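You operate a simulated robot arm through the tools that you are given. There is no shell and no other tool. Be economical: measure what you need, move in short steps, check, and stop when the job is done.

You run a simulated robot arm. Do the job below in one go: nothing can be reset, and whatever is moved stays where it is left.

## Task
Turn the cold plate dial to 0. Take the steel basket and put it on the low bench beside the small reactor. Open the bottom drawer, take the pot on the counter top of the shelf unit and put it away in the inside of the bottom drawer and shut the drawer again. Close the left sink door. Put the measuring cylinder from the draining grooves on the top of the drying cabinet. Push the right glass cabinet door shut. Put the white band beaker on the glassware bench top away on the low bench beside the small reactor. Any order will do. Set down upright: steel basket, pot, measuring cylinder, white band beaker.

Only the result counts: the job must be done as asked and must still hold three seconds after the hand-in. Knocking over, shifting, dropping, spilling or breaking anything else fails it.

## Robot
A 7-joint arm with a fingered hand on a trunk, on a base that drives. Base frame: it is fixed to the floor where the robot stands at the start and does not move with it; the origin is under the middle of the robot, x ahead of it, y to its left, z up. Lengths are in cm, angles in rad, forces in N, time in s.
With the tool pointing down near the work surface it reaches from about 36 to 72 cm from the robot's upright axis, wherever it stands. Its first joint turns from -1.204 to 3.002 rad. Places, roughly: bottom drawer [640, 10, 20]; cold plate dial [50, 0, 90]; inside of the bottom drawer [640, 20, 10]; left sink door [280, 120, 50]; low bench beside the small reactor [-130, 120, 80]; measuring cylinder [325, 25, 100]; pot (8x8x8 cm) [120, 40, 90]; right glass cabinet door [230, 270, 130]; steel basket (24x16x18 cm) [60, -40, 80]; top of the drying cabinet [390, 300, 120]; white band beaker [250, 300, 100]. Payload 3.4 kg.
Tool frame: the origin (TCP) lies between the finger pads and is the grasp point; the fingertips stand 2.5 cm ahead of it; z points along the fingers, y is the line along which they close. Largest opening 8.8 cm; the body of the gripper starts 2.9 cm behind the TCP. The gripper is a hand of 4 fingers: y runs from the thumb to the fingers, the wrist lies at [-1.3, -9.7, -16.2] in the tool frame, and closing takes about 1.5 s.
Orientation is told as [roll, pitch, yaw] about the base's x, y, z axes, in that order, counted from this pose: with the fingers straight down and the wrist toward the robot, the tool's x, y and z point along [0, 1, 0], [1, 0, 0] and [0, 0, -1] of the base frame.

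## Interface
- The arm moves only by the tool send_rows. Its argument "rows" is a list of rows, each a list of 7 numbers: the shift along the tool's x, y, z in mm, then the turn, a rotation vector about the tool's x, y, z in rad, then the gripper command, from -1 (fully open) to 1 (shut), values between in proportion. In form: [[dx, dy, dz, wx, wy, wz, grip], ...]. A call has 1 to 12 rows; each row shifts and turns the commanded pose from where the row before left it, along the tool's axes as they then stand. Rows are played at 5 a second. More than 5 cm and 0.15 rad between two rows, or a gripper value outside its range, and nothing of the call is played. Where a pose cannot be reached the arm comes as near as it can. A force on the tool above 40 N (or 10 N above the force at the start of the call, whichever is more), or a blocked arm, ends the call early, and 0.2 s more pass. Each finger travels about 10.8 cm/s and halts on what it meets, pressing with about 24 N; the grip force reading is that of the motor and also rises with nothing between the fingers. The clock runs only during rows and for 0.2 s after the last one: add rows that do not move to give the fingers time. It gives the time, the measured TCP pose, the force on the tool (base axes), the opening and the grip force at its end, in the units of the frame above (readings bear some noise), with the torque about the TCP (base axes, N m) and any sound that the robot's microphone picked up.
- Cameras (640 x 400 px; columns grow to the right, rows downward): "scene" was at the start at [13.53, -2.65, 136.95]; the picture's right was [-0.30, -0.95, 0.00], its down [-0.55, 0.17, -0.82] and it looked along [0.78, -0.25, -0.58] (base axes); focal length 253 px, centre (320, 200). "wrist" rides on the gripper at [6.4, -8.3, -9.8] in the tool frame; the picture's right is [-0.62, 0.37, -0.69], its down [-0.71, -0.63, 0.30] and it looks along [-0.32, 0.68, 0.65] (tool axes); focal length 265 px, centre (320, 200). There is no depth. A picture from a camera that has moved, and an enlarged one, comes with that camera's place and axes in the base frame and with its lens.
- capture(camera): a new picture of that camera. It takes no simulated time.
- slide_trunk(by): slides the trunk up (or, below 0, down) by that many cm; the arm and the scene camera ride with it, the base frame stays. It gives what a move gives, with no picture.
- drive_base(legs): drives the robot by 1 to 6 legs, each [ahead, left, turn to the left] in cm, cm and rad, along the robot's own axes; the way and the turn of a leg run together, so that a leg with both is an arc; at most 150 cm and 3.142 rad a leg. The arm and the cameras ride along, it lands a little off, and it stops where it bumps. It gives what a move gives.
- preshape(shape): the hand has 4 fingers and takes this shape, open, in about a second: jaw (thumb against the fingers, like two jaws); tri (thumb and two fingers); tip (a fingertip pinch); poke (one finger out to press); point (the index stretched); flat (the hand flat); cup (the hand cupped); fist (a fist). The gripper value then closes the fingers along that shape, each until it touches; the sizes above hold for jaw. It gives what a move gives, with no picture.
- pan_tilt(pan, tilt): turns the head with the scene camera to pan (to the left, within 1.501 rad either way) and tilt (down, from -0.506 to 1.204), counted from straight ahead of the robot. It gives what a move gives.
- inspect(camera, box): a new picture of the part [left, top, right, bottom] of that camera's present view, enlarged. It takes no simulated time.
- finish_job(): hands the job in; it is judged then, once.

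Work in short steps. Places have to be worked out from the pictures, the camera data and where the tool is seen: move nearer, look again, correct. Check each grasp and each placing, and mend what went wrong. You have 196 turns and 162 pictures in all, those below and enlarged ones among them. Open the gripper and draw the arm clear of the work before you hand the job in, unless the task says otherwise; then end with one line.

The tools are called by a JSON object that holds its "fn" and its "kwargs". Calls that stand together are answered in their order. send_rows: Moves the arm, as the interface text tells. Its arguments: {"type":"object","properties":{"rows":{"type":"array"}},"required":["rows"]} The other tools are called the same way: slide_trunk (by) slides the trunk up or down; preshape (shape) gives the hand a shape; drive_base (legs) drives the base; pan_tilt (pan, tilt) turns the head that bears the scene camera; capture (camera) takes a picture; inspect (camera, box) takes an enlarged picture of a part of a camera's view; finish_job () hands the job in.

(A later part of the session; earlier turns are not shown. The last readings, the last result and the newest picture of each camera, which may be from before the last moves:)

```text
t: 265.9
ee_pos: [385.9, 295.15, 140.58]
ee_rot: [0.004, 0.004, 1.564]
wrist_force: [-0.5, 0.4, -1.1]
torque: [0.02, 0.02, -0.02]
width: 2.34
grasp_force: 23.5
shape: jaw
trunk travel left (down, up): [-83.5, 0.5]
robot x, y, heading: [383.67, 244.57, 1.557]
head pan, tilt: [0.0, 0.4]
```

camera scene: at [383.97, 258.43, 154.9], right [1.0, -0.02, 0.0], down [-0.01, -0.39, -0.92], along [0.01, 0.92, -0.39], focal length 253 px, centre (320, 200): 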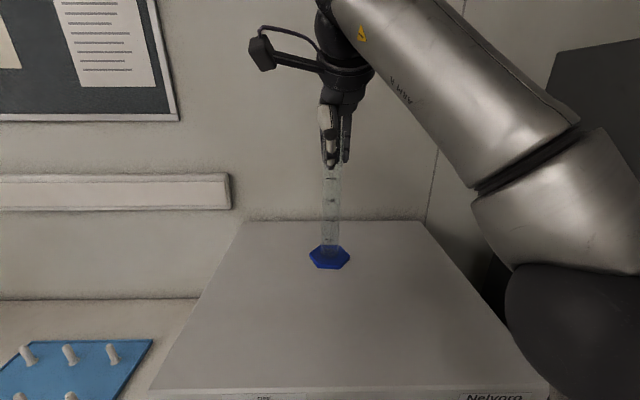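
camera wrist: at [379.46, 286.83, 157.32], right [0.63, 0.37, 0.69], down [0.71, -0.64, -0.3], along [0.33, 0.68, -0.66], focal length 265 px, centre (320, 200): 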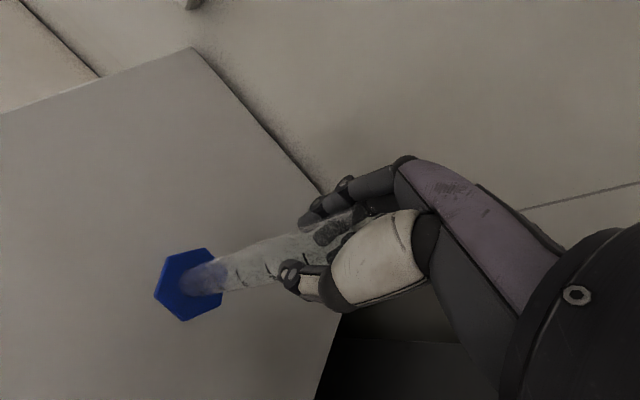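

{"fn": "send_rows", "kwargs": {"rows": [[0, 0, 3, 0, 0, 0, 0.7], [0, 0, 3, 0, 0, 0, 0.7], [0, 0, 3, 0, 0, 0, 0.7], [0, 0, 3, 0, 0, 0, 0.7], [0, 0, 3, 0, 0, 0, 0.7], [0, 0, 3, 0, 0, 0, 0.7]]}}

{"fn": "inspect", "kwargs": {"camera": "scene", "box": [260, 120, 400, 300]}}

```text
t: 267.3
ee_pos: [385.86, 295.07, 138.89]
ee_rot: [0.004, 0.005, 1.564]
wrist_force: [0.3, -1.1, -0.1]
torque: [0.01, 0.02, -0.01]
width: 2.34
grasp_force: 24.0
shape: jaw
trunk travel left (down, up): [-83.5, 0.5]
robot x, y, heading: [383.7, 244.28, 1.554]
head pan, tilt: [0.0, 0.4]
```

```text
2.22 times, centred on (330, 210) of scene
camera zoom: at [383.99, 258.49, 154.89], right [1.0, -0.02, 0.0], down [-0.01, -0.39, -0.92], along [0.01, 0.92, -0.39], focal length 563 px, centre (298, 178)
```

zoom: 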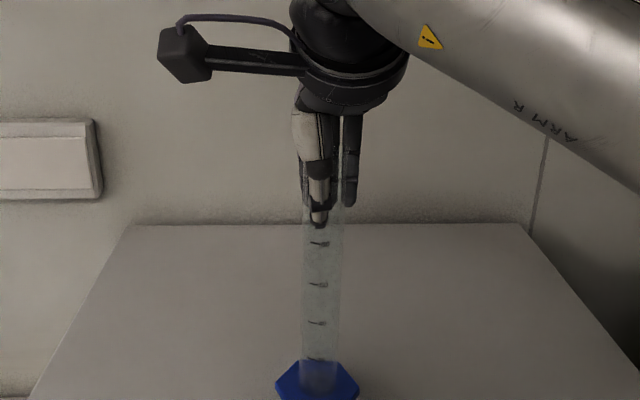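

Still nearly free; continue a little further down.

{"fn": "send_rows", "kwargs": {"rows": [[0, 0, 3, 0, 0, 0, 0.7], [0, 0, 3, 0, 0, 0, 0.7], [0, 0, 3, 0, 0, 0, 0.7], [0, 0, 2, 0, 0, 0, 0.7]]}}

```text
t: 268.3
ee_pos: [385.93, 295.01, 137.8]
ee_rot: [0.004, 0.004, 1.562]
wrist_force: [-0.5, -0.6, -1.4]
torque: [0.05, 0.03, -0.01]
width: 2.35
grasp_force: 23.8
shape: jaw
trunk travel left (down, up): [-83.5, 0.5]
robot x, y, heading: [383.57, 244.41, 1.555]
head pan, tilt: [0.0, 0.4]
```

{"fn": "send_rows", "kwargs": {"rows": [[0, 0, 4, 0, 0, 0, 0.7], [0, 0, 4, 0, 0, 0, 0.7], [0, 0, 3, 0, 0, 0, 0.7], [0, 0, 3, 0, 0, 0, 0.7], [0, 0, 3, 0, 0, 0, 0.7], [0, 0, 3, 0, 0, 0, 0.7]]}}

{"fn": "capture", "kwargs": {"camera": "wrist"}}

```text
t: 269.7
ee_pos: [385.7, 294.44, 136.38]
ee_rot: [0.006, -0.008, 1.565]
wrist_force: [-3.7, 1.9, 37.9]
torque: [0.28, 0.04, 0.04]
width: 2.65
grasp_force: 24.4
shape: jaw
trunk travel left (down, up): [-83.5, 0.5]
robot x, y, heading: [383.79, 244.25, 1.555]
head pan, tilt: [0.0, 0.4]
```

```text
64 pictures are left
camera wrist: at [379.28, 286.09, 146.2], right [0.63, 0.36, 0.69], down [0.71, -0.63, -0.31], along [0.33, 0.69, -0.65], focal length 265 px, centre (320, 200)
```

wrist: 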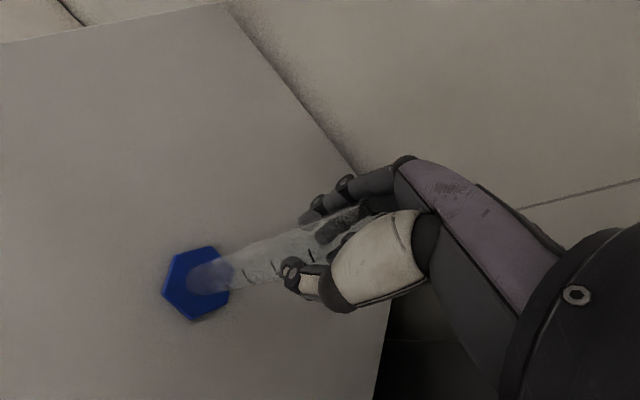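

Firm contact. I ease up 6 mm so the force drops before releasing.

{"fn": "send_rows", "kwargs": {"rows": [[0, 0, -4, 0, 0, 0, 0.7], [0, 0, -3, 0, 0, 0, 0.7], [0, 0, 0, 0, 0, 0, 0.7]]}}

{"fn": "inspect", "kwargs": {"camera": "scene", "box": [240, 120, 420, 320]}}

```text
t: 270.5
ee_pos: [385.79, 294.63, 136.72]
ee_rot: [0.001, 0.002, 1.561]
wrist_force: [-2.7, -1.9, 13.6]
torque: [0.02, 0.03, 0.01]
width: 2.51
grasp_force: 24.1
shape: jaw
trunk travel left (down, up): [-83.5, 0.5]
robot x, y, heading: [383.39, 244.22, 1.556]
head pan, tilt: [0.0, 0.4]
```

```text
2.00 times, centred on (330, 220) of scene
camera zoom: at [383.88, 258.11, 154.91], right [1.0, -0.02, 0.0], down [-0.01, -0.39, -0.92], along [0.01, 0.92, -0.39], focal length 506 px, centre (300, 160)
```

zoom: 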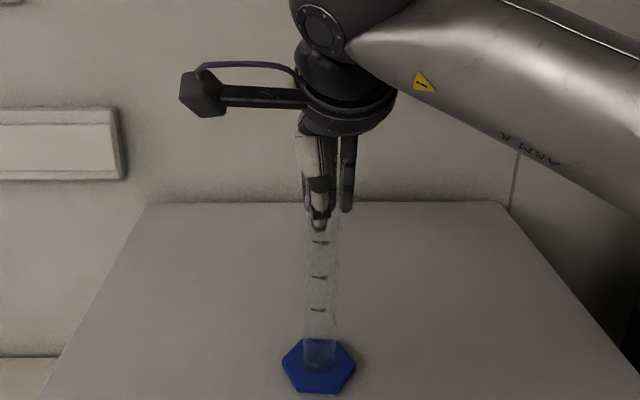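

Upright and on the surface. I ease another 2 mm, open slowly, then lift.

{"fn": "send_rows", "kwargs": {"rows": [[0, 0, -2, 0, 0, 0, 0.6], [0, 0, 0, 0, 0, 0, 0.4], [0, 0, 0, 0, 0, 0, 0.2], [0, 0, 0, 0, 0, 0, 0.0], [0, 0, 0, 0, 0, 0, -0.3], [0, 0, 0, 0, 0, 0, -0.7], [0, 0, 0, 0, 0, 0, -1], [0, 0, 0, 0, 0, 0, -1]]}}

{"fn": "capture", "kwargs": {"camera": "wrist"}}

```text
t: 272.3
ee_pos: [385.91, 295.08, 136.81]
ee_rot: [0.004, 0.001, 1.564]
wrist_force: [-0.4, 0.2, 1.2]
torque: [0.0, -0.03, 0.01]
width: 8.77
grasp_force: 0.0
shape: jaw
trunk travel left (down, up): [-83.5, 0.5]
robot x, y, heading: [383.93, 244.23, 1.558]
head pan, tilt: [0.0, 0.4]
```

```text
62 pictures are left
camera wrist: at [379.43, 286.76, 146.63], right [0.63, 0.37, 0.69], down [0.71, -0.64, -0.3], along [0.33, 0.68, -0.66], focal length 265 px, centre (320, 200)
```

wrist: 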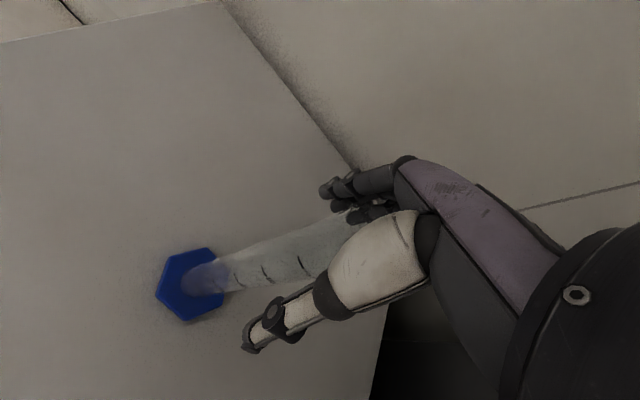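

Released and standing. I lift 10 cm to clear its top and then back away.

{"fn": "send_rows", "kwargs": {"rows": [[0, 0, -20, 0, 0, 0, -1], [0, 0, -30, 0, 0, 0, -1], [0, 0, -30, 0, 0, 0, -1], [0, 0, -25, 0, 0, 0, -1], [0, 0, 0, 0, 0, 0, -1]]}}

```text
t: 273.5
ee_pos: [386.05, 295.09, 147.19]
ee_rot: [0.003, 0.005, 1.564]
wrist_force: [0.9, -0.7, 0.3]
torque: [-0.01, 0.05, -0.03]
width: 8.76
grasp_force: 0.1
shape: jaw
trunk travel left (down, up): [-83.5, 0.5]
robot x, y, heading: [383.71, 244.28, 1.558]
head pan, tilt: [0.0, 0.4]
```

{"fn": "drive_base", "kwargs": {"legs": [[-35, 0, 0]]}}

{"fn": "capture", "kwargs": {"camera": "scene"}}

```text
t: 275.8
ee_pos: [385.39, 258.75, 147.13]
ee_rot: [0.006, 0.003, 1.564]
wrist_force: [-0.6, 0.2, 0.0]
torque: [-0.01, -0.02, 0.06]
width: 8.76
grasp_force: 0.0
shape: jaw
trunk travel left (down, up): [-83.5, 0.5]
robot x, y, heading: [383.22, 207.76, 1.557]
head pan, tilt: [0.0, 0.4]
```

```text
61 pictures are left
camera scene: at [383.42, 222.21, 154.89], right [1.0, -0.02, 0.0], down [-0.01, -0.39, -0.92], along [0.01, 0.92, -0.39], focal length 253 px, centre (320, 200)
```

scene: 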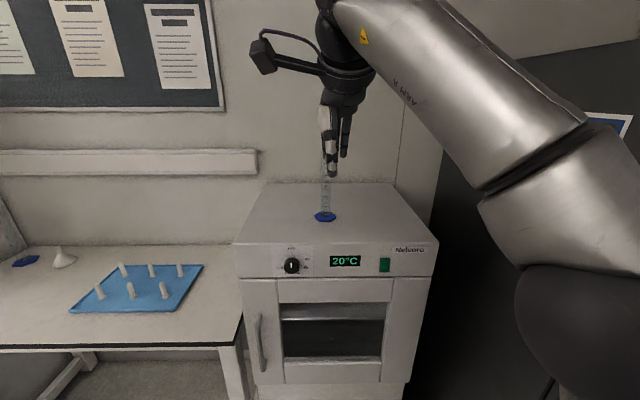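

The cylinder stands on the drying cabinet. Now I turn toward +x to find the way to the bottom drawer.

{"fn": "drive_base", "kwargs": {"legs": [[0, 0, -1.557]]}}

{"fn": "pan_tilt", "kwargs": {"pan": -0.3, "tilt": 0.25}}

{"fn": "capture", "kwargs": {"camera": "scene"}}

```text
t: 280.0
ee_pos: [434.01, 206.97, 147.12]
ee_rot: [0.003, 0.006, 0.02]
wrist_force: [0.0, 0.2, 0.0]
torque: [0.01, -0.06, 0.03]
width: 8.79
grasp_force: 0.1
shape: jaw
trunk travel left (down, up): [-83.5, 0.5]
robot x, y, heading: [382.81, 208.03, 0.011]
head pan, tilt: [0.0, 0.4]
```

```text
t: 280.8
ee_pos: [433.97, 206.94, 147.13]
ee_rot: [0.004, 0.005, 0.019]
wrist_force: [1.3, 0.4, -0.2]
torque: [-0.01, -0.02, 0.01]
width: 8.76
grasp_force: 0.2
shape: jaw
trunk travel left (down, up): [-83.5, 0.5]
robot x, y, heading: [383.14, 207.75, 0.012]
head pan, tilt: [-0.3, 0.25]
```

```text
60 pictures are left
camera scene: at [397.15, 205.33, 156.29], right [-0.28, -0.96, 0.0], down [-0.24, 0.07, -0.97], along [0.93, -0.27, -0.25], focal length 253 px, centre (320, 200)
```

scene: 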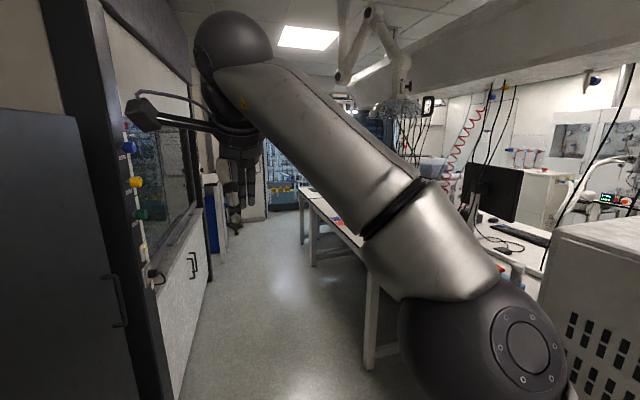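

The drawer at (640, 10) should face the south aisle (y<0). I go back around the island's sink end and down into that aisle.

{"fn": "drive_base", "kwargs": {"legs": [[-150, 0, 0], [-15, 0, 0], [0, -150, 0], [0, -115, 0]]}}

{"fn": "pan_tilt", "kwargs": {"pan": 0.1, "tilt": 0.3}}

{"fn": "capture", "kwargs": {"camera": "scene"}}

```text
t: 301.9
ee_pos: [280.16, -65.27, 147.02]
ee_rot: [0.003, 0.002, 0.054]
wrist_force: [0.7, -0.1, 0.4]
torque: [0.0, 0.0, -0.02]
width: 8.77
grasp_force: 0.1
shape: jaw
trunk travel left (down, up): [-83.5, 0.5]
robot x, y, heading: [229.32, -66.21, 0.045]
head pan, tilt: [-0.3, 0.25]
```

```text
t: 302.8
ee_pos: [280.18, -65.28, 147.22]
ee_rot: [0.004, 0.003, 0.053]
wrist_force: [0.3, -0.6, -0.3]
torque: [0.0, -0.01, 0.03]
width: 8.75
grasp_force: 0.1
shape: jaw
trunk travel left (down, up): [-83.5, 0.5]
robot x, y, heading: [229.25, -65.95, 0.047]
head pan, tilt: [0.099, 0.3]
```

```text
59 pictures are left
camera scene: at [243.63, -64.46, 155.82], right [0.14, -0.99, 0.0], down [-0.29, -0.04, -0.96], along [0.95, 0.14, -0.3], focal length 253 px, centre (320, 200)
```

scene: 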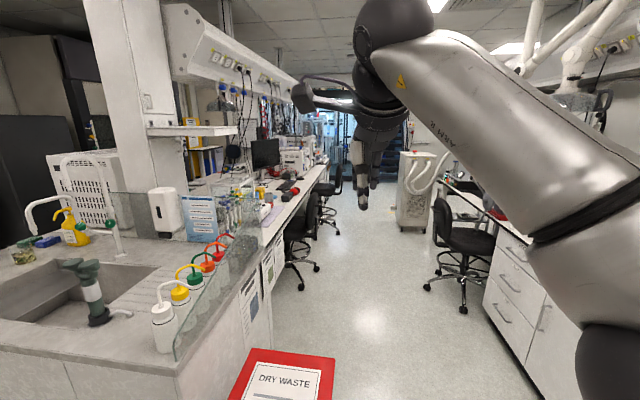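

The island continues as desks with chairs. I enlarge the far part to find the drawer unit.

{"fn": "inspect", "kwargs": {"camera": "scene", "box": [220, 120, 420, 300]}}

```text
2.22 times, centred on (320, 210) of scene
camera zoom: at [243.63, -64.46, 155.82], right [0.14, -0.99, 0.0], down [-0.29, -0.04, -0.96], along [0.95, 0.14, -0.3], focal length 563 px, centre (320, 178)
```

zoom: 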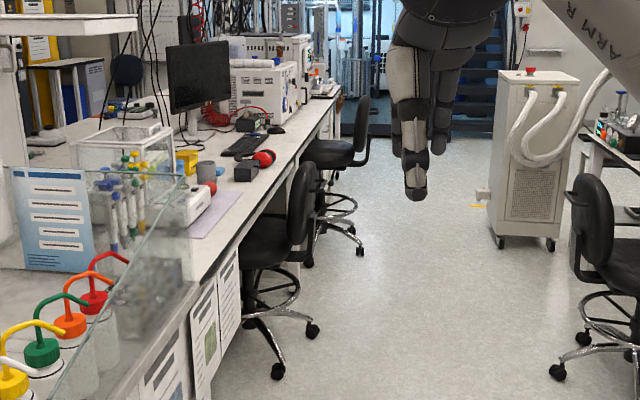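

A second chair stands near (600,-22) and a cart at (606,-146); the drawer should be by that chair. I move along y≈-92 to get a closer look.

{"fn": "drive_base", "kwargs": {"legs": [[0, 0, -0.047], [0, -27, 0], [150, 0, 0], [110, 0, 0]]}}

{"fn": "pan_tilt", "kwargs": {"pan": 0.6, "tilt": 0.5}}

{"fn": "capture", "kwargs": {"camera": "scene"}}

```text
t: 317.3
ee_pos: [537.37, -103.24, 147.19]
ee_rot: [0.003, 0.003, -0.037]
wrist_force: [0.4, 1.5, 0.8]
torque: [0.0, 0.02, -0.05]
width: 8.76
grasp_force: 0.1
shape: jaw
trunk travel left (down, up): [-83.5, 0.5]
robot x, y, heading: [486.62, -99.25, -0.051]
head pan, tilt: [0.099, 0.3]
```

```text
t: 318.2
ee_pos: [537.3, -103.14, 147.27]
ee_rot: [0.003, 0.003, -0.037]
wrist_force: [-0.8, -0.5, -0.2]
torque: [-0.01, 0.01, 0.0]
width: 8.79
grasp_force: 0.0
shape: jaw
trunk travel left (down, up): [-83.5, 0.5]
robot x, y, heading: [487.04, -99.62, -0.045]
head pan, tilt: [0.6, 0.499]
```

```text
57 pictures are left
camera scene: at [499.42, -94.77, 153.99], right [0.53, -0.85, 0.0], down [-0.41, -0.25, -0.88], along [0.75, 0.46, -0.48], focal length 253 px, centre (320, 200)
```

scene: 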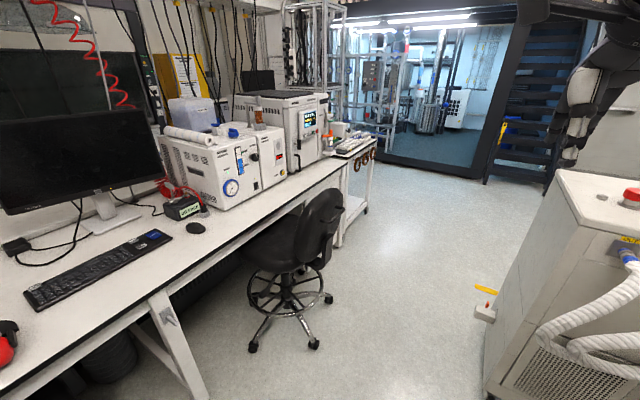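

The drawer spot projects just behind this chair. I enlarge it.

{"fn": "inspect", "kwargs": {"camera": "scene", "box": [180, 120, 400, 340]}}

```text
1.82 times, centred on (290, 230) of scene
camera zoom: at [499.42, -94.77, 153.99], right [0.53, -0.85, 0.0], down [-0.41, -0.25, -0.88], along [0.75, 0.46, -0.48], focal length 460 px, centre (374, 146)
```

zoom: 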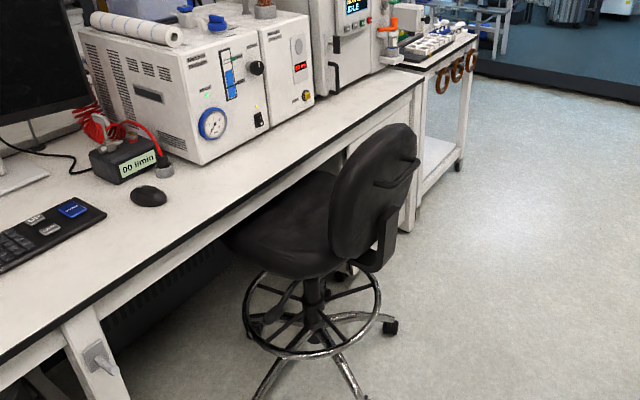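

I pass between the chair and the cart to look at the desk's end from the other side.

{"fn": "drive_base", "kwargs": {"legs": [[0, 10, 0.045], [135, 0, 0]]}}

{"fn": "pan_tilt", "kwargs": {"pan": 1.3, "tilt": 0.6}}

{"fn": "capture", "kwargs": {"camera": "scene"}}

```text
t: 325.9
ee_pos: [678.01, -88.22, 147.26]
ee_rot: [0.004, 0.004, 0.028]
wrist_force: [0.5, 0.1, 0.8]
torque: [0.03, 0.01, -0.03]
width: 8.78
grasp_force: 0.1
shape: jaw
trunk travel left (down, up): [-83.5, 0.5]
robot x, y, heading: [626.96, -87.9, 0.018]
head pan, tilt: [0.6, 0.499]
```

```text
t: 327.0
ee_pos: [677.98, -88.28, 147.22]
ee_rot: [0.004, 0.004, 0.027]
wrist_force: [-0.5, -0.1, -0.5]
torque: [0.0, 0.01, -0.02]
width: 8.78
grasp_force: 0.0
shape: jaw
trunk travel left (down, up): [-83.5, 0.5]
robot x, y, heading: [627.05, -87.68, 0.018]
head pan, tilt: [1.3, 0.6]
```

```text
55 pictures are left
camera scene: at [634.44, -79.02, 153.07], right [0.97, -0.25, 0.0], down [-0.14, -0.55, -0.83], along [0.21, 0.8, -0.56], focal length 253 px, centre (320, 200)
```

scene: 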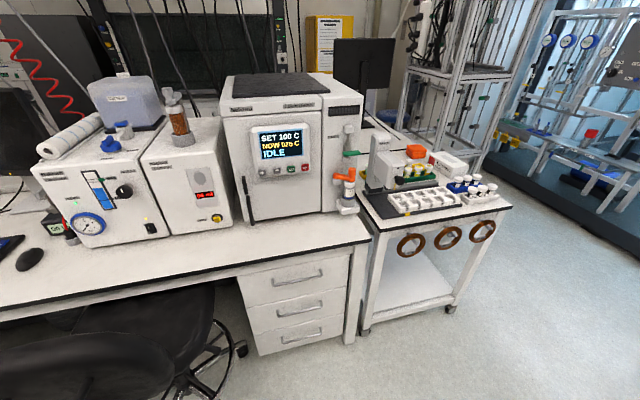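

Found: a three-drawer pedestal, front at y≈-8, x 620–665; bottom handle bar near (642, -11, 21.5). I square up facing +y at x≈642.

{"fn": "drive_base", "kwargs": {"legs": [[15, 1, 0], [0, 0, 1.553]]}}

{"fn": "send_rows", "kwargs": {"rows": [[0, 0, 20, -0.14, 0, 0, -1], [0, 0, 30, -0.14, 0, 0, -1], [0, 0, 30, -0.14, 0, 0, -1], [0, 0, 30, -0.14, 0, 0, -1], [0, 0, 30, -0.14, 0, 0, -0.4]]}}

{"fn": "slide_trunk", "kwargs": {"by": -40}}

{"fn": "pan_tilt", "kwargs": {"pan": 0.0, "tilt": 0.7}}

{"fn": "capture", "kwargs": {"camera": "scene"}}

```text
t: 332.2
ee_pos: [642.5, -35.5, 147.11]
ee_rot: [0.003, 0.004, 1.601]
wrist_force: [0.0, -1.0, 0.9]
torque: [-0.01, -0.02, 0.02]
width: 8.77
grasp_force: 0.0
shape: jaw
trunk travel left (down, up): [-83.5, 0.5]
robot x, y, heading: [641.78, -86.78, 1.599]
head pan, tilt: [1.3, 0.6]
```

```text
t: 333.4
ee_pos: [642.33, -31.37, 134.07]
ee_rot: [0.005, -0.696, 1.601]
wrist_force: [-0.8, 0.2, 0.1]
torque: [0.0, 0.01, -0.02]
width: 6.2
grasp_force: 0.0
shape: jaw
trunk travel left (down, up): [-83.5, 0.5]
robot x, y, heading: [642.36, -85.85, 1.593]
head pan, tilt: [1.3, 0.6]
```

```text
t: 337.2
ee_pos: [642.39, -31.39, 94.17]
ee_rot: [0.006, -0.696, 1.601]
wrist_force: [0.0, 0.0, 0.7]
torque: [0.01, 0.01, -0.01]
width: 6.17
grasp_force: 0.0
shape: jaw
trunk travel left (down, up): [-43.5, 40.5]
robot x, y, heading: [642.1, -86.31, 1.599]
head pan, tilt: [1.3, 0.6]
```

```text
t: 338.7
ee_pos: [642.3, -31.42, 94.14]
ee_rot: [0.006, -0.696, 1.601]
wrist_force: [1.1, 0.7, -0.5]
torque: [-0.02, -0.02, 0.02]
width: 6.2
grasp_force: 0.0
shape: jaw
trunk travel left (down, up): [-43.5, 40.5]
robot x, y, heading: [642.04, -86.53, 1.596]
head pan, tilt: [0.0, 0.7]
```

```text
54 pictures are left
camera scene: at [641.96, -72.87, 112.21], right [1.0, 0.02, 0.0], down [0.02, -0.64, -0.76], along [-0.02, 0.76, -0.64], focal length 253 px, centre (320, 200)
```

scene: 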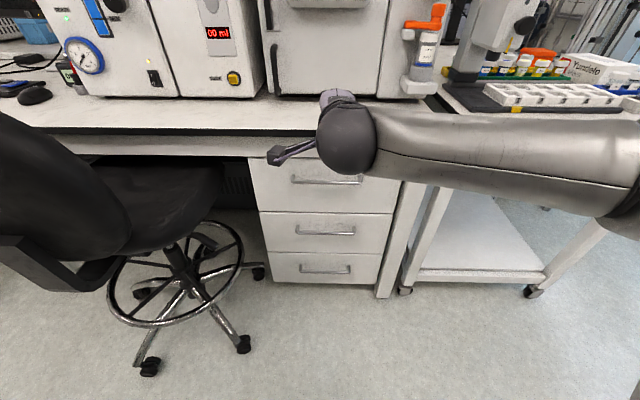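

Bottom handle bar is at about (642.5, -11.5, 22.5), 20 cm wide. I lower the trunk fully.

{"fn": "slide_trunk", "kwargs": {"by": -40}}

{"fn": "capture", "kwargs": {"camera": "scene"}}

{"fn": "capture", "kwargs": {"camera": "wrist"}}

```text
t: 342.6
ee_pos: [642.38, -31.32, 54.1]
ee_rot: [0.006, -0.696, 1.6]
wrist_force: [-0.5, 0.6, 0.1]
torque: [0.04, 0.01, 0.02]
width: 6.18
grasp_force: 0.1
shape: jaw
trunk travel left (down, up): [-3.5, 80.5]
robot x, y, heading: [641.94, -86.32, 1.594]
head pan, tilt: [0.0, 0.7]
```

```text
53 pictures are left
camera scene: at [641.96, -72.88, 72.21], right [1.0, 0.02, 0.0], down [0.02, -0.64, -0.76], along [-0.02, 0.76, -0.64], focal length 253 px, centre (320, 200)
```

scene: 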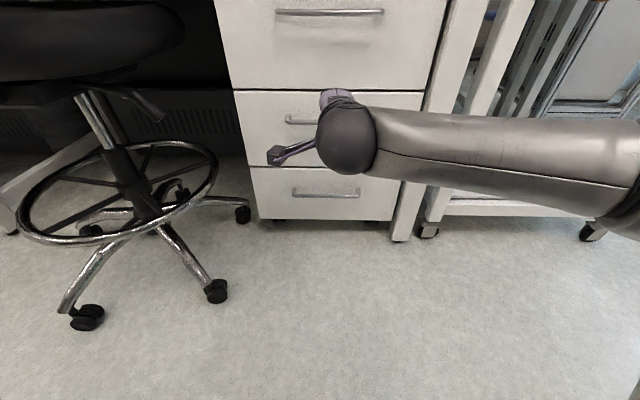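

```text
52 pictures are left
camera wrist: at [636.39, -44.24, 56.35], right [0.63, -0.14, 0.77], down [0.72, -0.27, -0.64], along [0.29, 0.95, -0.06], focal length 265 px, centre (320, 200)
```

wrist: 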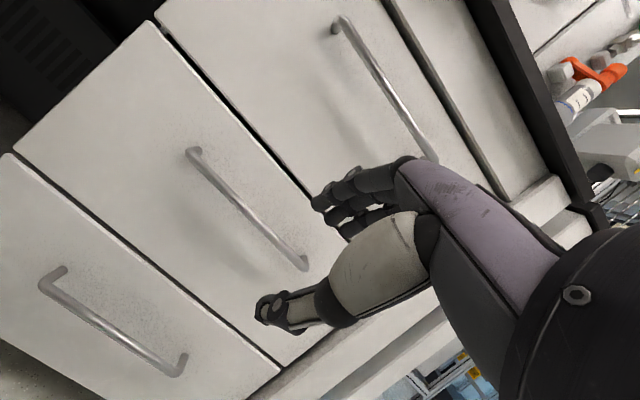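

I refine the bar to roughly (641.7, -13.5, 24.3). I approach along the finger direction with the fingers partly closed, stopping 6 cm short to re-measure.

{"fn": "send_rows", "kwargs": {"rows": [[1, -9, 44.5, 0, 0, 0, 0.1], [1, -9, 44.5, 0, 0, 0, 0.1], [1, -9, 44.5, 0, 0, 0, 0.1], [1, -9, 44.5, 0, 0, 0, 0.1], [1, -9, 44.5, 0, 0, 0, 0.1], [1, -9, 44.5, 0, 0, 0, 0.1], [0, 0, 0, 0, 0, 0, 0.1]]}}

{"fn": "capture", "kwargs": {"camera": "wrist"}}

{"fn": "inspect", "kwargs": {"camera": "scene", "box": [230, 80, 430, 280]}}

```text
t: 344.1
ee_pos: [641.17, -18.49, 29.89]
ee_rot: [0.004, -0.698, 1.601]
wrist_force: [-0.3, -0.7, -0.2]
torque: [0.05, -0.02, -0.02]
width: 4.0
grasp_force: 0.0
shape: jaw
trunk travel left (down, up): [-3.5, 80.5]
robot x, y, heading: [642.26, -86.63, 1.597]
head pan, tilt: [0.0, 0.7]
```

```text
51 pictures are left
camera wrist: at [635.17, -31.32, 32.01], right [0.63, -0.14, 0.77], down [0.72, -0.26, -0.64], along [0.29, 0.95, -0.06], focal length 265 px, centre (320, 200)
```

wrist: 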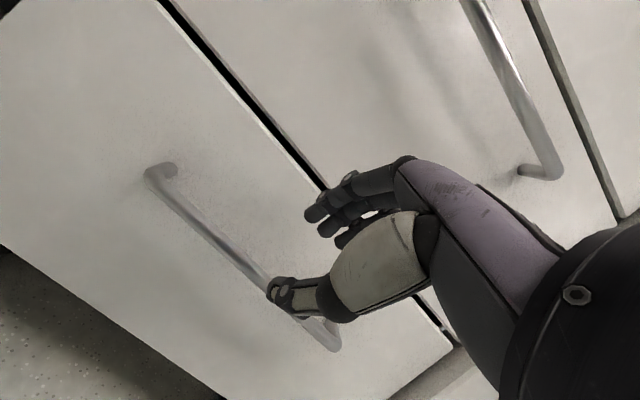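

```text
2.00 times, centred on (330, 180) of scene
camera zoom: at [641.96, -72.87, 72.21], right [1.0, 0.02, 0.0], down [0.02, -0.64, -0.76], along [-0.02, 0.76, -0.64], focal length 506 px, centre (300, 240)
```

zoom: 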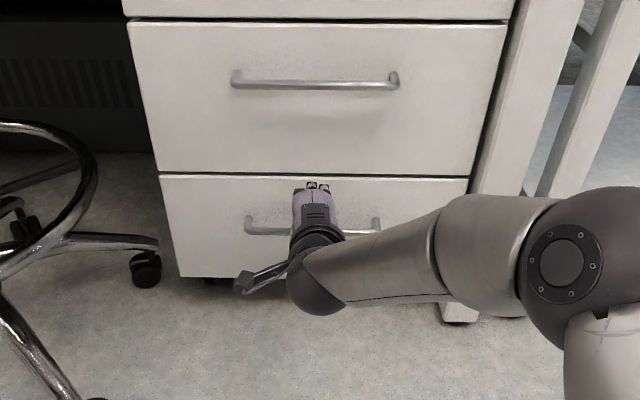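

Better estimate: bar at about (642, -12, 23.3). I advance 5 cm along the fingers and look again.

{"fn": "send_rows", "kwargs": {"rows": [[-4, 3, 25, 0, 0, 0, 0.1], [-4, 3, 25, 0, 0, 0, 0.1], [0, 0, 0, 0, 0, 0, 0.1]]}}

{"fn": "capture", "kwargs": {"camera": "wrist"}}

{"fn": "inspect", "kwargs": {"camera": "scene", "box": [270, 140, 390, 240]}}

```text
t: 344.9
ee_pos: [641.89, -14.74, 26.52]
ee_rot: [0.001, -0.696, 1.599]
wrist_force: [-0.3, -0.8, -0.6]
torque: [-0.04, 0.02, -0.01]
width: 3.99
grasp_force: 0.0
shape: jaw
trunk travel left (down, up): [-3.5, 80.5]
robot x, y, heading: [642.13, -86.38, 1.592]
head pan, tilt: [0.0, 0.7]
```

```text
49 pictures are left
camera wrist: at [635.85, -27.64, 28.8], right [0.63, -0.14, 0.77], down [0.72, -0.26, -0.64], along [0.29, 0.95, -0.06], focal length 265 px, centre (320, 200)
```

wrist: 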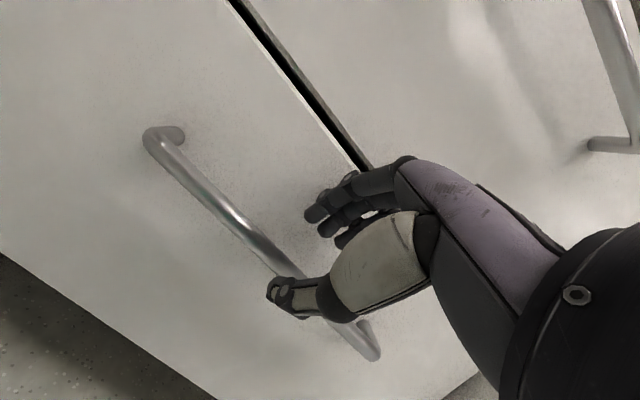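

```text
4.00 times, centred on (330, 190) of scene
camera zoom: at [641.96, -72.87, 72.21], right [1.0, 0.02, 0.0], down [0.02, -0.64, -0.76], along [-0.02, 0.76, -0.64], focal length 1013 px, centre (280, 240)
```

zoom: 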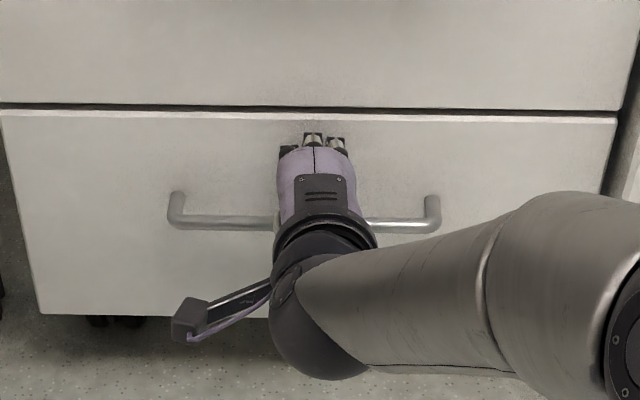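

Bar now fixed at (642, -12.6, 23.1). I advance 2.5 cm and close around it.

{"fn": "send_rows", "kwargs": {"rows": [[0, -3, 12, 0, 0, 0, 0.1], [0, -3, 13, 0, 0, 0, 0.1], [0, 0, 0, 0, 0, 0, 0.1], [0, 0, 0, 0, 0, 0, 1], [0, 0, 0, 0, 0, 0, 1], [0, 0, 0, 0, 0, 0, 1], [0, 0, 0, 0, 0, 0, 1]]}}

{"fn": "capture", "kwargs": {"camera": "wrist"}}

```text
t: 346.6
ee_pos: [641.75, -13.73, 24.21]
ee_rot: [0.005, -0.693, 1.6]
wrist_force: [-0.1, 0.1, -6.6]
torque: [-0.02, 0.07, -0.02]
width: 0.53
grasp_force: 24.1
shape: jaw
trunk travel left (down, up): [-3.5, 80.5]
robot x, y, heading: [642.08, -86.18, 1.595]
head pan, tilt: [0.0, 0.7]
```

```text
47 pictures are left
camera wrist: at [635.72, -26.44, 26.52], right [0.63, -0.14, 0.77], down [0.72, -0.27, -0.64], along [0.29, 0.95, -0.07], focal length 265 px, centre (320, 200)
```

wrist: 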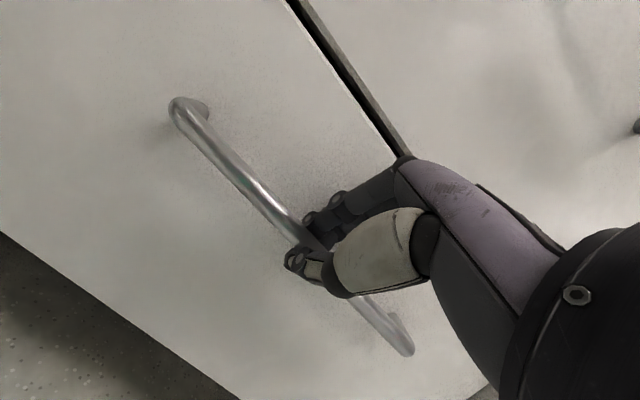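

The bar is gripped. I pull straight back 15 cm.

{"fn": "send_rows", "kwargs": {"rows": [[0, -8, -6.5, 0, 0, 0, 1], [0, -19, -16, 0, 0, 0, 1], [0, -19, -16, 0, 0, 0, 1], [0, -19, -16, 0, 0, 0, 1], [0, -19, -16, 0, 0, 0, 1], [0, -19, -16, 0, 0, 0, 1], [0, -19, -16, 0, 0, 0, 1]]}}

{"fn": "capture", "kwargs": {"camera": "scene"}}

```text
t: 348.1
ee_pos: [642.25, -29.68, 24.15]
ee_rot: [0.005, -0.691, 1.604]
wrist_force: [-17.8, -0.9, -14.1]
torque: [-0.14, 0.06, 0.21]
width: 0.42
grasp_force: 23.4
shape: jaw
trunk travel left (down, up): [-3.5, 80.5]
robot x, y, heading: [642.02, -86.31, 1.595]
head pan, tilt: [0.0, 0.7]
```

```text
46 pictures are left
camera scene: at [641.92, -72.77, 72.18], right [1.0, 0.02, 0.0], down [0.02, -0.65, -0.76], along [-0.02, 0.76, -0.65], focal length 253 px, centre (320, 200)
```

scene: 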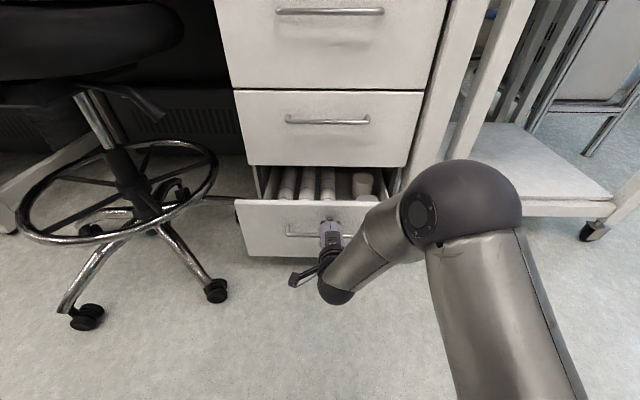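

The drawer opens well and holds bottles at the back. I relieve the small sideways force and pull 12 cm more.

{"fn": "send_rows", "kwargs": {"rows": [[3, -19, -16, 0, 0, 0, 1], [1.5, -19, -16, 0, 0, 0, 1], [1, -19, -16, 0, 0, 0, 1], [1, -19, -16, 0, 0, 0, 1], [1, -15, -12.5, 0, 0, 0, 1]]}}

{"fn": "capture", "kwargs": {"camera": "scene"}}

```text
t: 349.4
ee_pos: [642.04, -41.1, 24.29]
ee_rot: [0.002, -0.69, 1.599]
wrist_force: [1.5, -1.5, -16.7]
torque: [-0.16, -0.07, -0.01]
width: 0.43
grasp_force: 23.5
shape: jaw
trunk travel left (down, up): [-3.5, 80.5]
robot x, y, heading: [642.04, -86.65, 1.597]
head pan, tilt: [0.0, 0.7]
```

```text
45 pictures are left
camera scene: at [641.98, -72.77, 72.19], right [1.0, 0.02, 0.0], down [0.02, -0.65, -0.76], along [-0.02, 0.76, -0.65], focal length 253 px, centre (320, 200)
```

scene: 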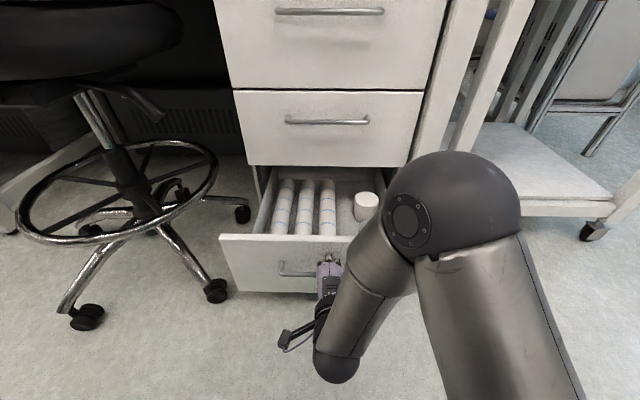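

Drawer is open ~28 cm. I open the hand and withdraw along the finger direction, then look inside.

{"fn": "send_rows", "kwargs": {"rows": [[0, 0, 0, 0, 0, 0, 0.1], [0, 0, 0, 0, 0, 0, 0.0], [0, 0, 0, 0, 0, 0, 0.0], [0, 0, -20, 0, 0, 0, 0.0], [0, 0, -30, 0, 0, 0, 0.0], [0, 20, -30, 0, 0, 0, 0.0], [0, 25, -20, 0, 0, 0, 0.0]]}}

{"fn": "slide_trunk", "kwargs": {"by": 40}}

{"fn": "capture", "kwargs": {"camera": "scene"}}

```text
t: 350.9
ee_pos: [641.19, -43.28, 34.82]
ee_rot: [0.003, -0.696, 1.6]
wrist_force: [0.0, 0.6, 0.4]
torque: [0.01, 0.01, -0.01]
width: 4.37
grasp_force: 0.1
shape: jaw
out of reach, approached as far as the arm can: row 5, 6
trunk travel left (down, up): [-3.5, 80.5]
robot x, y, heading: [642.46, -86.23, 1.592]
head pan, tilt: [0.0, 0.7]
```

```text
t: 354.8
ee_pos: [641.12, -43.21, 74.96]
ee_rot: [0.005, -0.696, 1.6]
wrist_force: [0.6, 0.7, 0.6]
torque: [-0.02, -0.03, 0.0]
width: 4.38
grasp_force: 0.0
shape: jaw
trunk travel left (down, up): [-43.5, 40.5]
robot x, y, heading: [641.87, -86.37, 1.597]
head pan, tilt: [0.0, 0.7]
```

```text
44 pictures are left
camera scene: at [641.96, -72.87, 112.21], right [1.0, 0.02, 0.0], down [0.02, -0.64, -0.76], along [-0.02, 0.76, -0.64], focal length 253 px, centre (320, 200)
```

scene: 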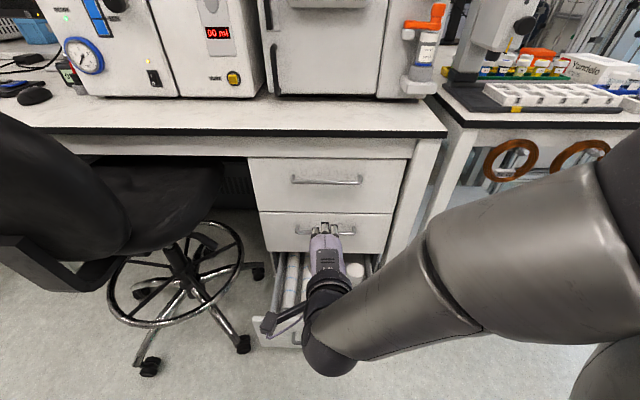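

Now for the pot. I raise the trunk, turn the arm away from the chair side, and drive back west to the shelf unit.

{"fn": "slide_trunk", "kwargs": {"by": 34}}

{"fn": "drive_base", "kwargs": {"legs": [[0, 0, -1.597], [-40, -7, 0], [-150, 0, 0], [-150, 0, 0], [-70, 0, 0]]}}

```text
t: 358.1
ee_pos: [641.12, -43.2, 108.86]
ee_rot: [0.006, -0.698, 1.6]
wrist_force: [-0.3, -0.7, 0.4]
torque: [0.0, 0.01, -0.03]
width: 4.36
grasp_force: 0.0
shape: jaw
trunk travel left (down, up): [-77.5, 6.5]
robot x, y, heading: [642.16, -86.06, 1.595]
head pan, tilt: [0.0, 0.7]
```

```text
t: 382.1
ee_pos: [272.94, -111.97, 108.97]
ee_rot: [0.007, -0.696, 0.079]
wrist_force: [0.6, 0.2, -0.3]
torque: [0.02, 0.01, 0.01]
width: 4.37
grasp_force: 0.1
shape: jaw
trunk travel left (down, up): [-77.5, 6.5]
robot x, y, heading: [229.57, -115.42, 0.071]
head pan, tilt: [0.0, 0.7]
```

I turn to face the shelf unit and move up beside it.

{"fn": "drive_base", "kwargs": {"legs": [[0, 0, 1.57], [0, 0, 1.5], [0, -145, 0]]}}

{"fn": "pan_tilt", "kwargs": {"pan": 0.0, "tilt": 0.5}}

{"fn": "capture", "kwargs": {"camera": "scene"}}

```text
t: 396.9
ee_pos: [171.05, 20.41, 108.85]
ee_rot: [0.004, -0.696, -3.015]
wrist_force: [0.5, 0.1, 0.0]
torque: [0.0, 0.03, 0.04]
width: 4.37
grasp_force: 0.0
shape: jaw
trunk travel left (down, up): [-77.5, 6.5]
robot x, y, heading: [213.81, 25.78, -3.022]
head pan, tilt: [0.0, 0.7]
```

```text
t: 397.6
ee_pos: [171.05, 20.36, 109.06]
ee_rot: [0.004, -0.697, -3.014]
wrist_force: [-0.4, -0.5, -0.7]
torque: [-0.02, -0.01, -0.03]
width: 4.36
grasp_force: 0.0
shape: jaw
trunk travel left (down, up): [-77.5, 6.5]
robot x, y, heading: [213.79, 26.03, -3.019]
head pan, tilt: [0.0, 0.499]
```

```text
43 pictures are left
camera scene: at [200.03, 23.99, 147.98], right [-0.12, 0.99, 0.0], down [0.48, 0.06, -0.88], along [-0.87, -0.11, -0.48], focal length 253 px, centre (320, 200)
```

scene: 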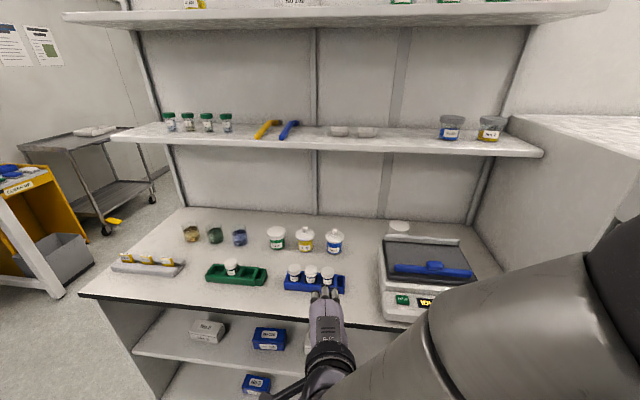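

Several small pots stand here; I enlarge to find the one matching the listed pot (8 cm, near (120, 40)).

{"fn": "inspect", "kwargs": {"camera": "scene", "box": [170, 200, 490, 340]}}

```text
2.00 times, centred on (330, 270) of scene
camera zoom: at [200.03, 23.99, 147.98], right [-0.12, 0.99, 0.0], down [0.48, 0.06, -0.88], along [-0.87, -0.11, -0.48], focal length 506 px, centre (300, 60)
```

zoom: 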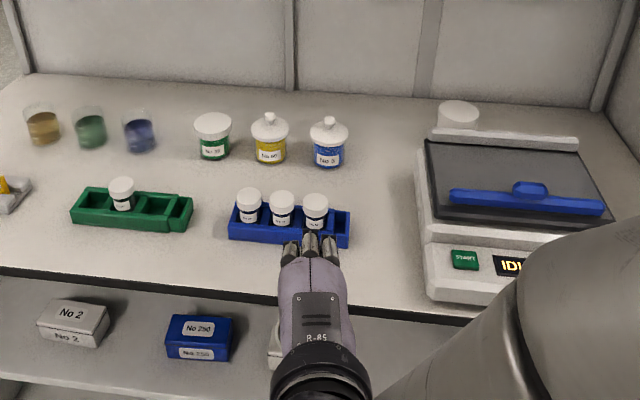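

A plain white-topped pot sits behind the balance at about (111, 45), matching the listed place. I level the hand and move closer to look at it.

{"fn": "send_rows", "kwargs": {"rows": [[0, 0, -10, 0.14, 0, 0, -1], [0, 0, -10, 0.14, 0, 0, -1], [0, 0, -10, 0.14, 0, 0, -1], [0, 0, -10, 0.14, 0, 0, -1], [0, 0, -10, 0.14, 0, 0, -1]]}}

{"fn": "drive_base", "kwargs": {"legs": [[0, 0, -0.12], [26, -16, 0]]}}

{"fn": "pan_tilt", "kwargs": {"pan": -0.1, "tilt": 0.65}}

{"fn": "capture", "kwargs": {"camera": "scene"}}

{"fn": "capture", "kwargs": {"camera": "wrist"}}

```text
t: 398.8
ee_pos: [172.84, 20.97, 113.32]
ee_rot: [0.004, 0.007, -3.01]
wrist_force: [-0.4, -0.1, 0.8]
torque: [0.0, -0.01, 0.0]
width: 8.76
grasp_force: 0.0
shape: jaw
trunk travel left (down, up): [-77.5, 6.5]
robot x, y, heading: [213.48, 25.32, -3.018]
head pan, tilt: [0.0, 0.499]
```

```text
t: 401.4
ee_pos: [146.21, 41.63, 113.31]
ee_rot: [0.003, 0.004, -3.13]
wrist_force: [0.2, 0.2, 0.0]
torque: [0.02, 0.0, 0.01]
width: 8.77
grasp_force: 0.0
shape: jaw
trunk travel left (down, up): [-77.5, 6.5]
robot x, y, heading: [187.72, 41.95, -3.141]
head pan, tilt: [0.0, 0.499]
```

```text
t: 402.1
ee_pos: [146.31, 41.6, 113.24]
ee_rot: [0.004, 0.003, -3.131]
wrist_force: [-0.1, -1.5, -0.1]
torque: [-0.01, 0.03, -0.01]
width: 8.8
grasp_force: 0.1
shape: jaw
trunk travel left (down, up): [-77.5, 6.5]
robot x, y, heading: [187.38, 41.59, -3.135]
head pan, tilt: [-0.099, 0.649]
```

```text
41 pictures are left
camera scene: at [174.02, 42.56, 146.65], right [0.09, 1.0, 0.0], down [0.6, -0.06, -0.8], along [-0.79, 0.08, -0.6], focal length 253 px, centre (320, 200)
```

scene: 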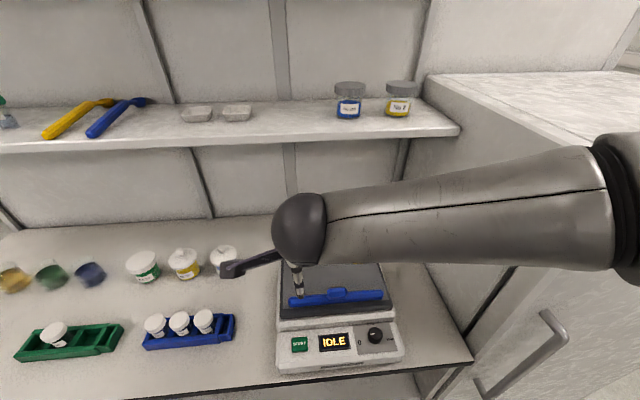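

```text
40 pictures are left
camera wrist: at [154.65, 35.36, 123.2], right [-0.38, 0.62, 0.69], down [0.62, 0.72, -0.3], along [-0.69, 0.31, -0.66], focal length 265 px, centre (320, 200)
```

wrist: 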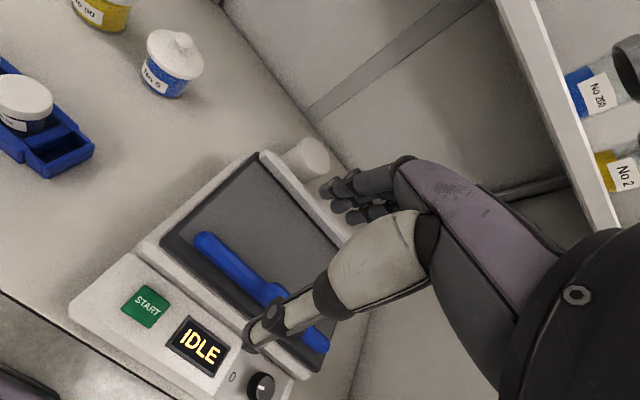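

The pot stands behind the balance at about (116, 44), under the shelf (shelf edge x≈122.5, z≈123). I enlarge it.

{"fn": "inspect", "kwargs": {"camera": "wrist", "box": [200, 100, 400, 240]}}

```text
2.86 times, centred on (300, 170) of wrist
camera zoom: at [154.65, 35.36, 123.2], right [-0.38, 0.62, 0.69], down [0.62, 0.72, -0.3], along [-0.69, 0.31, -0.66], focal length 758 px, centre (377, 286)
```

zoom: 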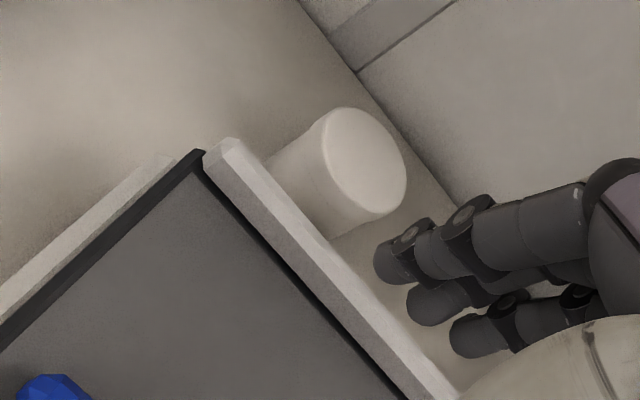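

It's a plain white pot, ~7.5 cm across. I move closer: base 5 cm forward, hand to (128, 44, 100), just outside the shelf.

{"fn": "drive_base", "kwargs": {"legs": [[5, 0, 0]]}}

{"fn": "send_rows", "kwargs": {"rows": [[-8, 20, 30, 0, 0, 0, -1], [-8, 30, 30, 0, 0, 0, -1], [-8, 30, 35, 0, 0, 0, -1], [0, 30, 37, 0, 0, 0, -1], [0, 20, 0, 0, 0, 0, -1], [0, 0, 0, 0, 0, 0, -1]]}}

{"fn": "capture", "kwargs": {"camera": "wrist"}}

{"fn": "capture", "kwargs": {"camera": "scene"}}

```text
t: 403.1
ee_pos: [141.52, 41.63, 113.24]
ee_rot: [0.003, 0.002, -3.13]
wrist_force: [0.8, 0.7, 0.2]
torque: [0.0, 0.0, -0.01]
width: 8.76
grasp_force: 0.0
shape: jaw
trunk travel left (down, up): [-77.5, 6.5]
robot x, y, heading: [182.96, 41.6, -3.138]
head pan, tilt: [-0.099, 0.649]
```

```text
t: 404.4
ee_pos: [128.58, 43.96, 99.95]
ee_rot: [0.004, 0.003, -3.129]
wrist_force: [0.6, 0.6, 0.7]
torque: [0.03, -0.03, 0.0]
width: 8.81
grasp_force: 0.0
shape: jaw
trunk travel left (down, up): [-77.5, 6.5]
robot x, y, heading: [183.25, 41.55, -3.134]
head pan, tilt: [-0.099, 0.649]
```

```text
38 pictures are left
camera wrist: at [136.95, 37.76, 109.89], right [-0.38, 0.62, 0.69], down [0.62, 0.72, -0.31], along [-0.69, 0.31, -0.66], focal length 265 px, centre (320, 200)
```

wrist: 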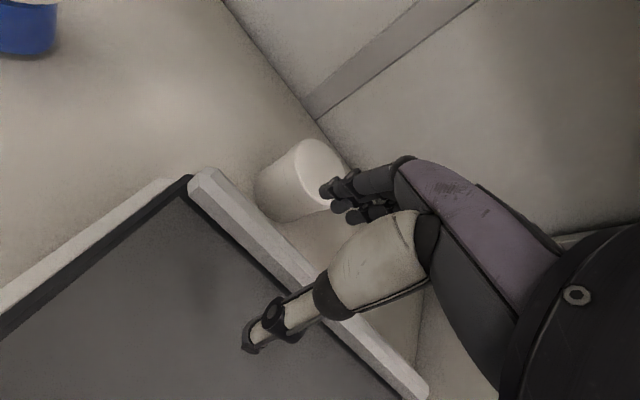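

```text
37 pictures are left
camera scene: at [169.27, 42.53, 146.65], right [0.09, 1.0, 0.0], down [0.6, -0.06, -0.8], along [-0.79, 0.08, -0.6], focal length 253 px, centre (320, 200)
```

scene: 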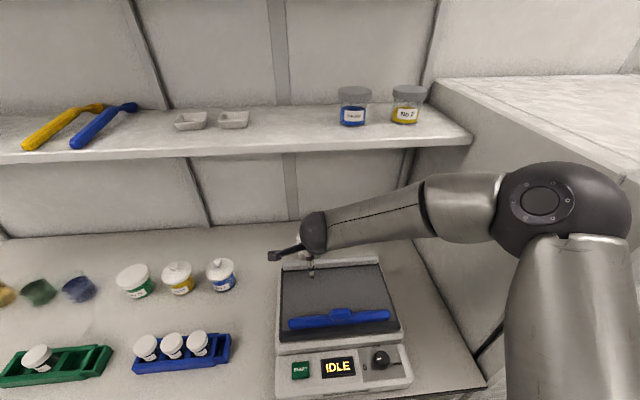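

Counter z≈86; pot centre ≈(117.7, 43.9), top ≈94; balance rail top at (126, z 93). The elbow is near the freezer side (y≈82), so I shift the base 12 cm away and bring the hand back over.

{"fn": "drive_base", "kwargs": {"legs": [[0, 12, 0]]}}

{"fn": "send_rows", "kwargs": {"rows": [[-40, 0, 0, 0, 0, 0, -1], [-40, 0, 0, 0, 0, 0, -1], [-36, 0, 0, 0, 0, 0, -1], [0, 0, 0, 0, 0, 0, -1]]}}

{"fn": "inspect", "kwargs": {"camera": "scene", "box": [240, 120, 640, 370]}}

{"fn": "inspect", "kwargs": {"camera": "wrist", "box": [180, 100, 420, 250]}}

```text
t: 405.7
ee_pos: [128.64, 32.22, 100.01]
ee_rot: [0.003, 0.003, -3.134]
wrist_force: [-0.3, -1.0, -1.0]
torque: [0.0, 0.01, 0.02]
width: 8.75
grasp_force: 0.0
shape: jaw
trunk travel left (down, up): [-77.5, 6.5]
robot x, y, heading: [182.69, 29.89, -3.136]
head pan, tilt: [-0.099, 0.649]
```

```text
t: 406.7
ee_pos: [128.48, 43.84, 99.93]
ee_rot: [0.004, 0.005, -3.131]
wrist_force: [0.4, 0.3, 0.4]
torque: [-0.02, 0.0, 0.02]
width: 8.77
grasp_force: 0.0
shape: jaw
trunk travel left (down, up): [-77.5, 6.5]
robot x, y, heading: [182.8, 29.81, -3.143]
head pan, tilt: [-0.099, 0.649]
```

```text
1.60 times, centred on (440, 245) of scene
camera zoom: at [169.27, 30.56, 146.64], right [0.1, 1.0, 0.0], down [0.6, -0.06, -0.8], along [-0.79, 0.08, -0.6], focal length 405 px, centre (128, 128)
```

zoom: 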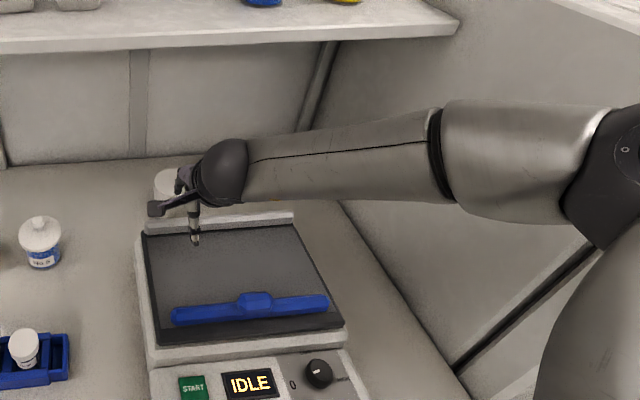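

```text
2.67 times, centred on (300, 175) of wrist
camera zoom: at [136.76, 37.52, 109.86], right [-0.38, 0.62, 0.69], down [0.62, 0.72, -0.3], along [-0.68, 0.32, -0.66], focal length 708 px, centre (373, 267)
```

zoom: 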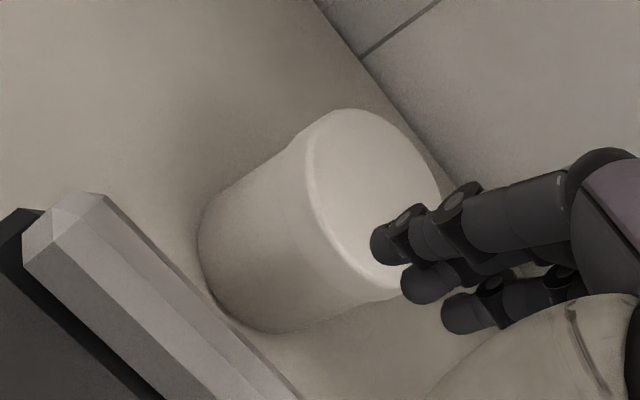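

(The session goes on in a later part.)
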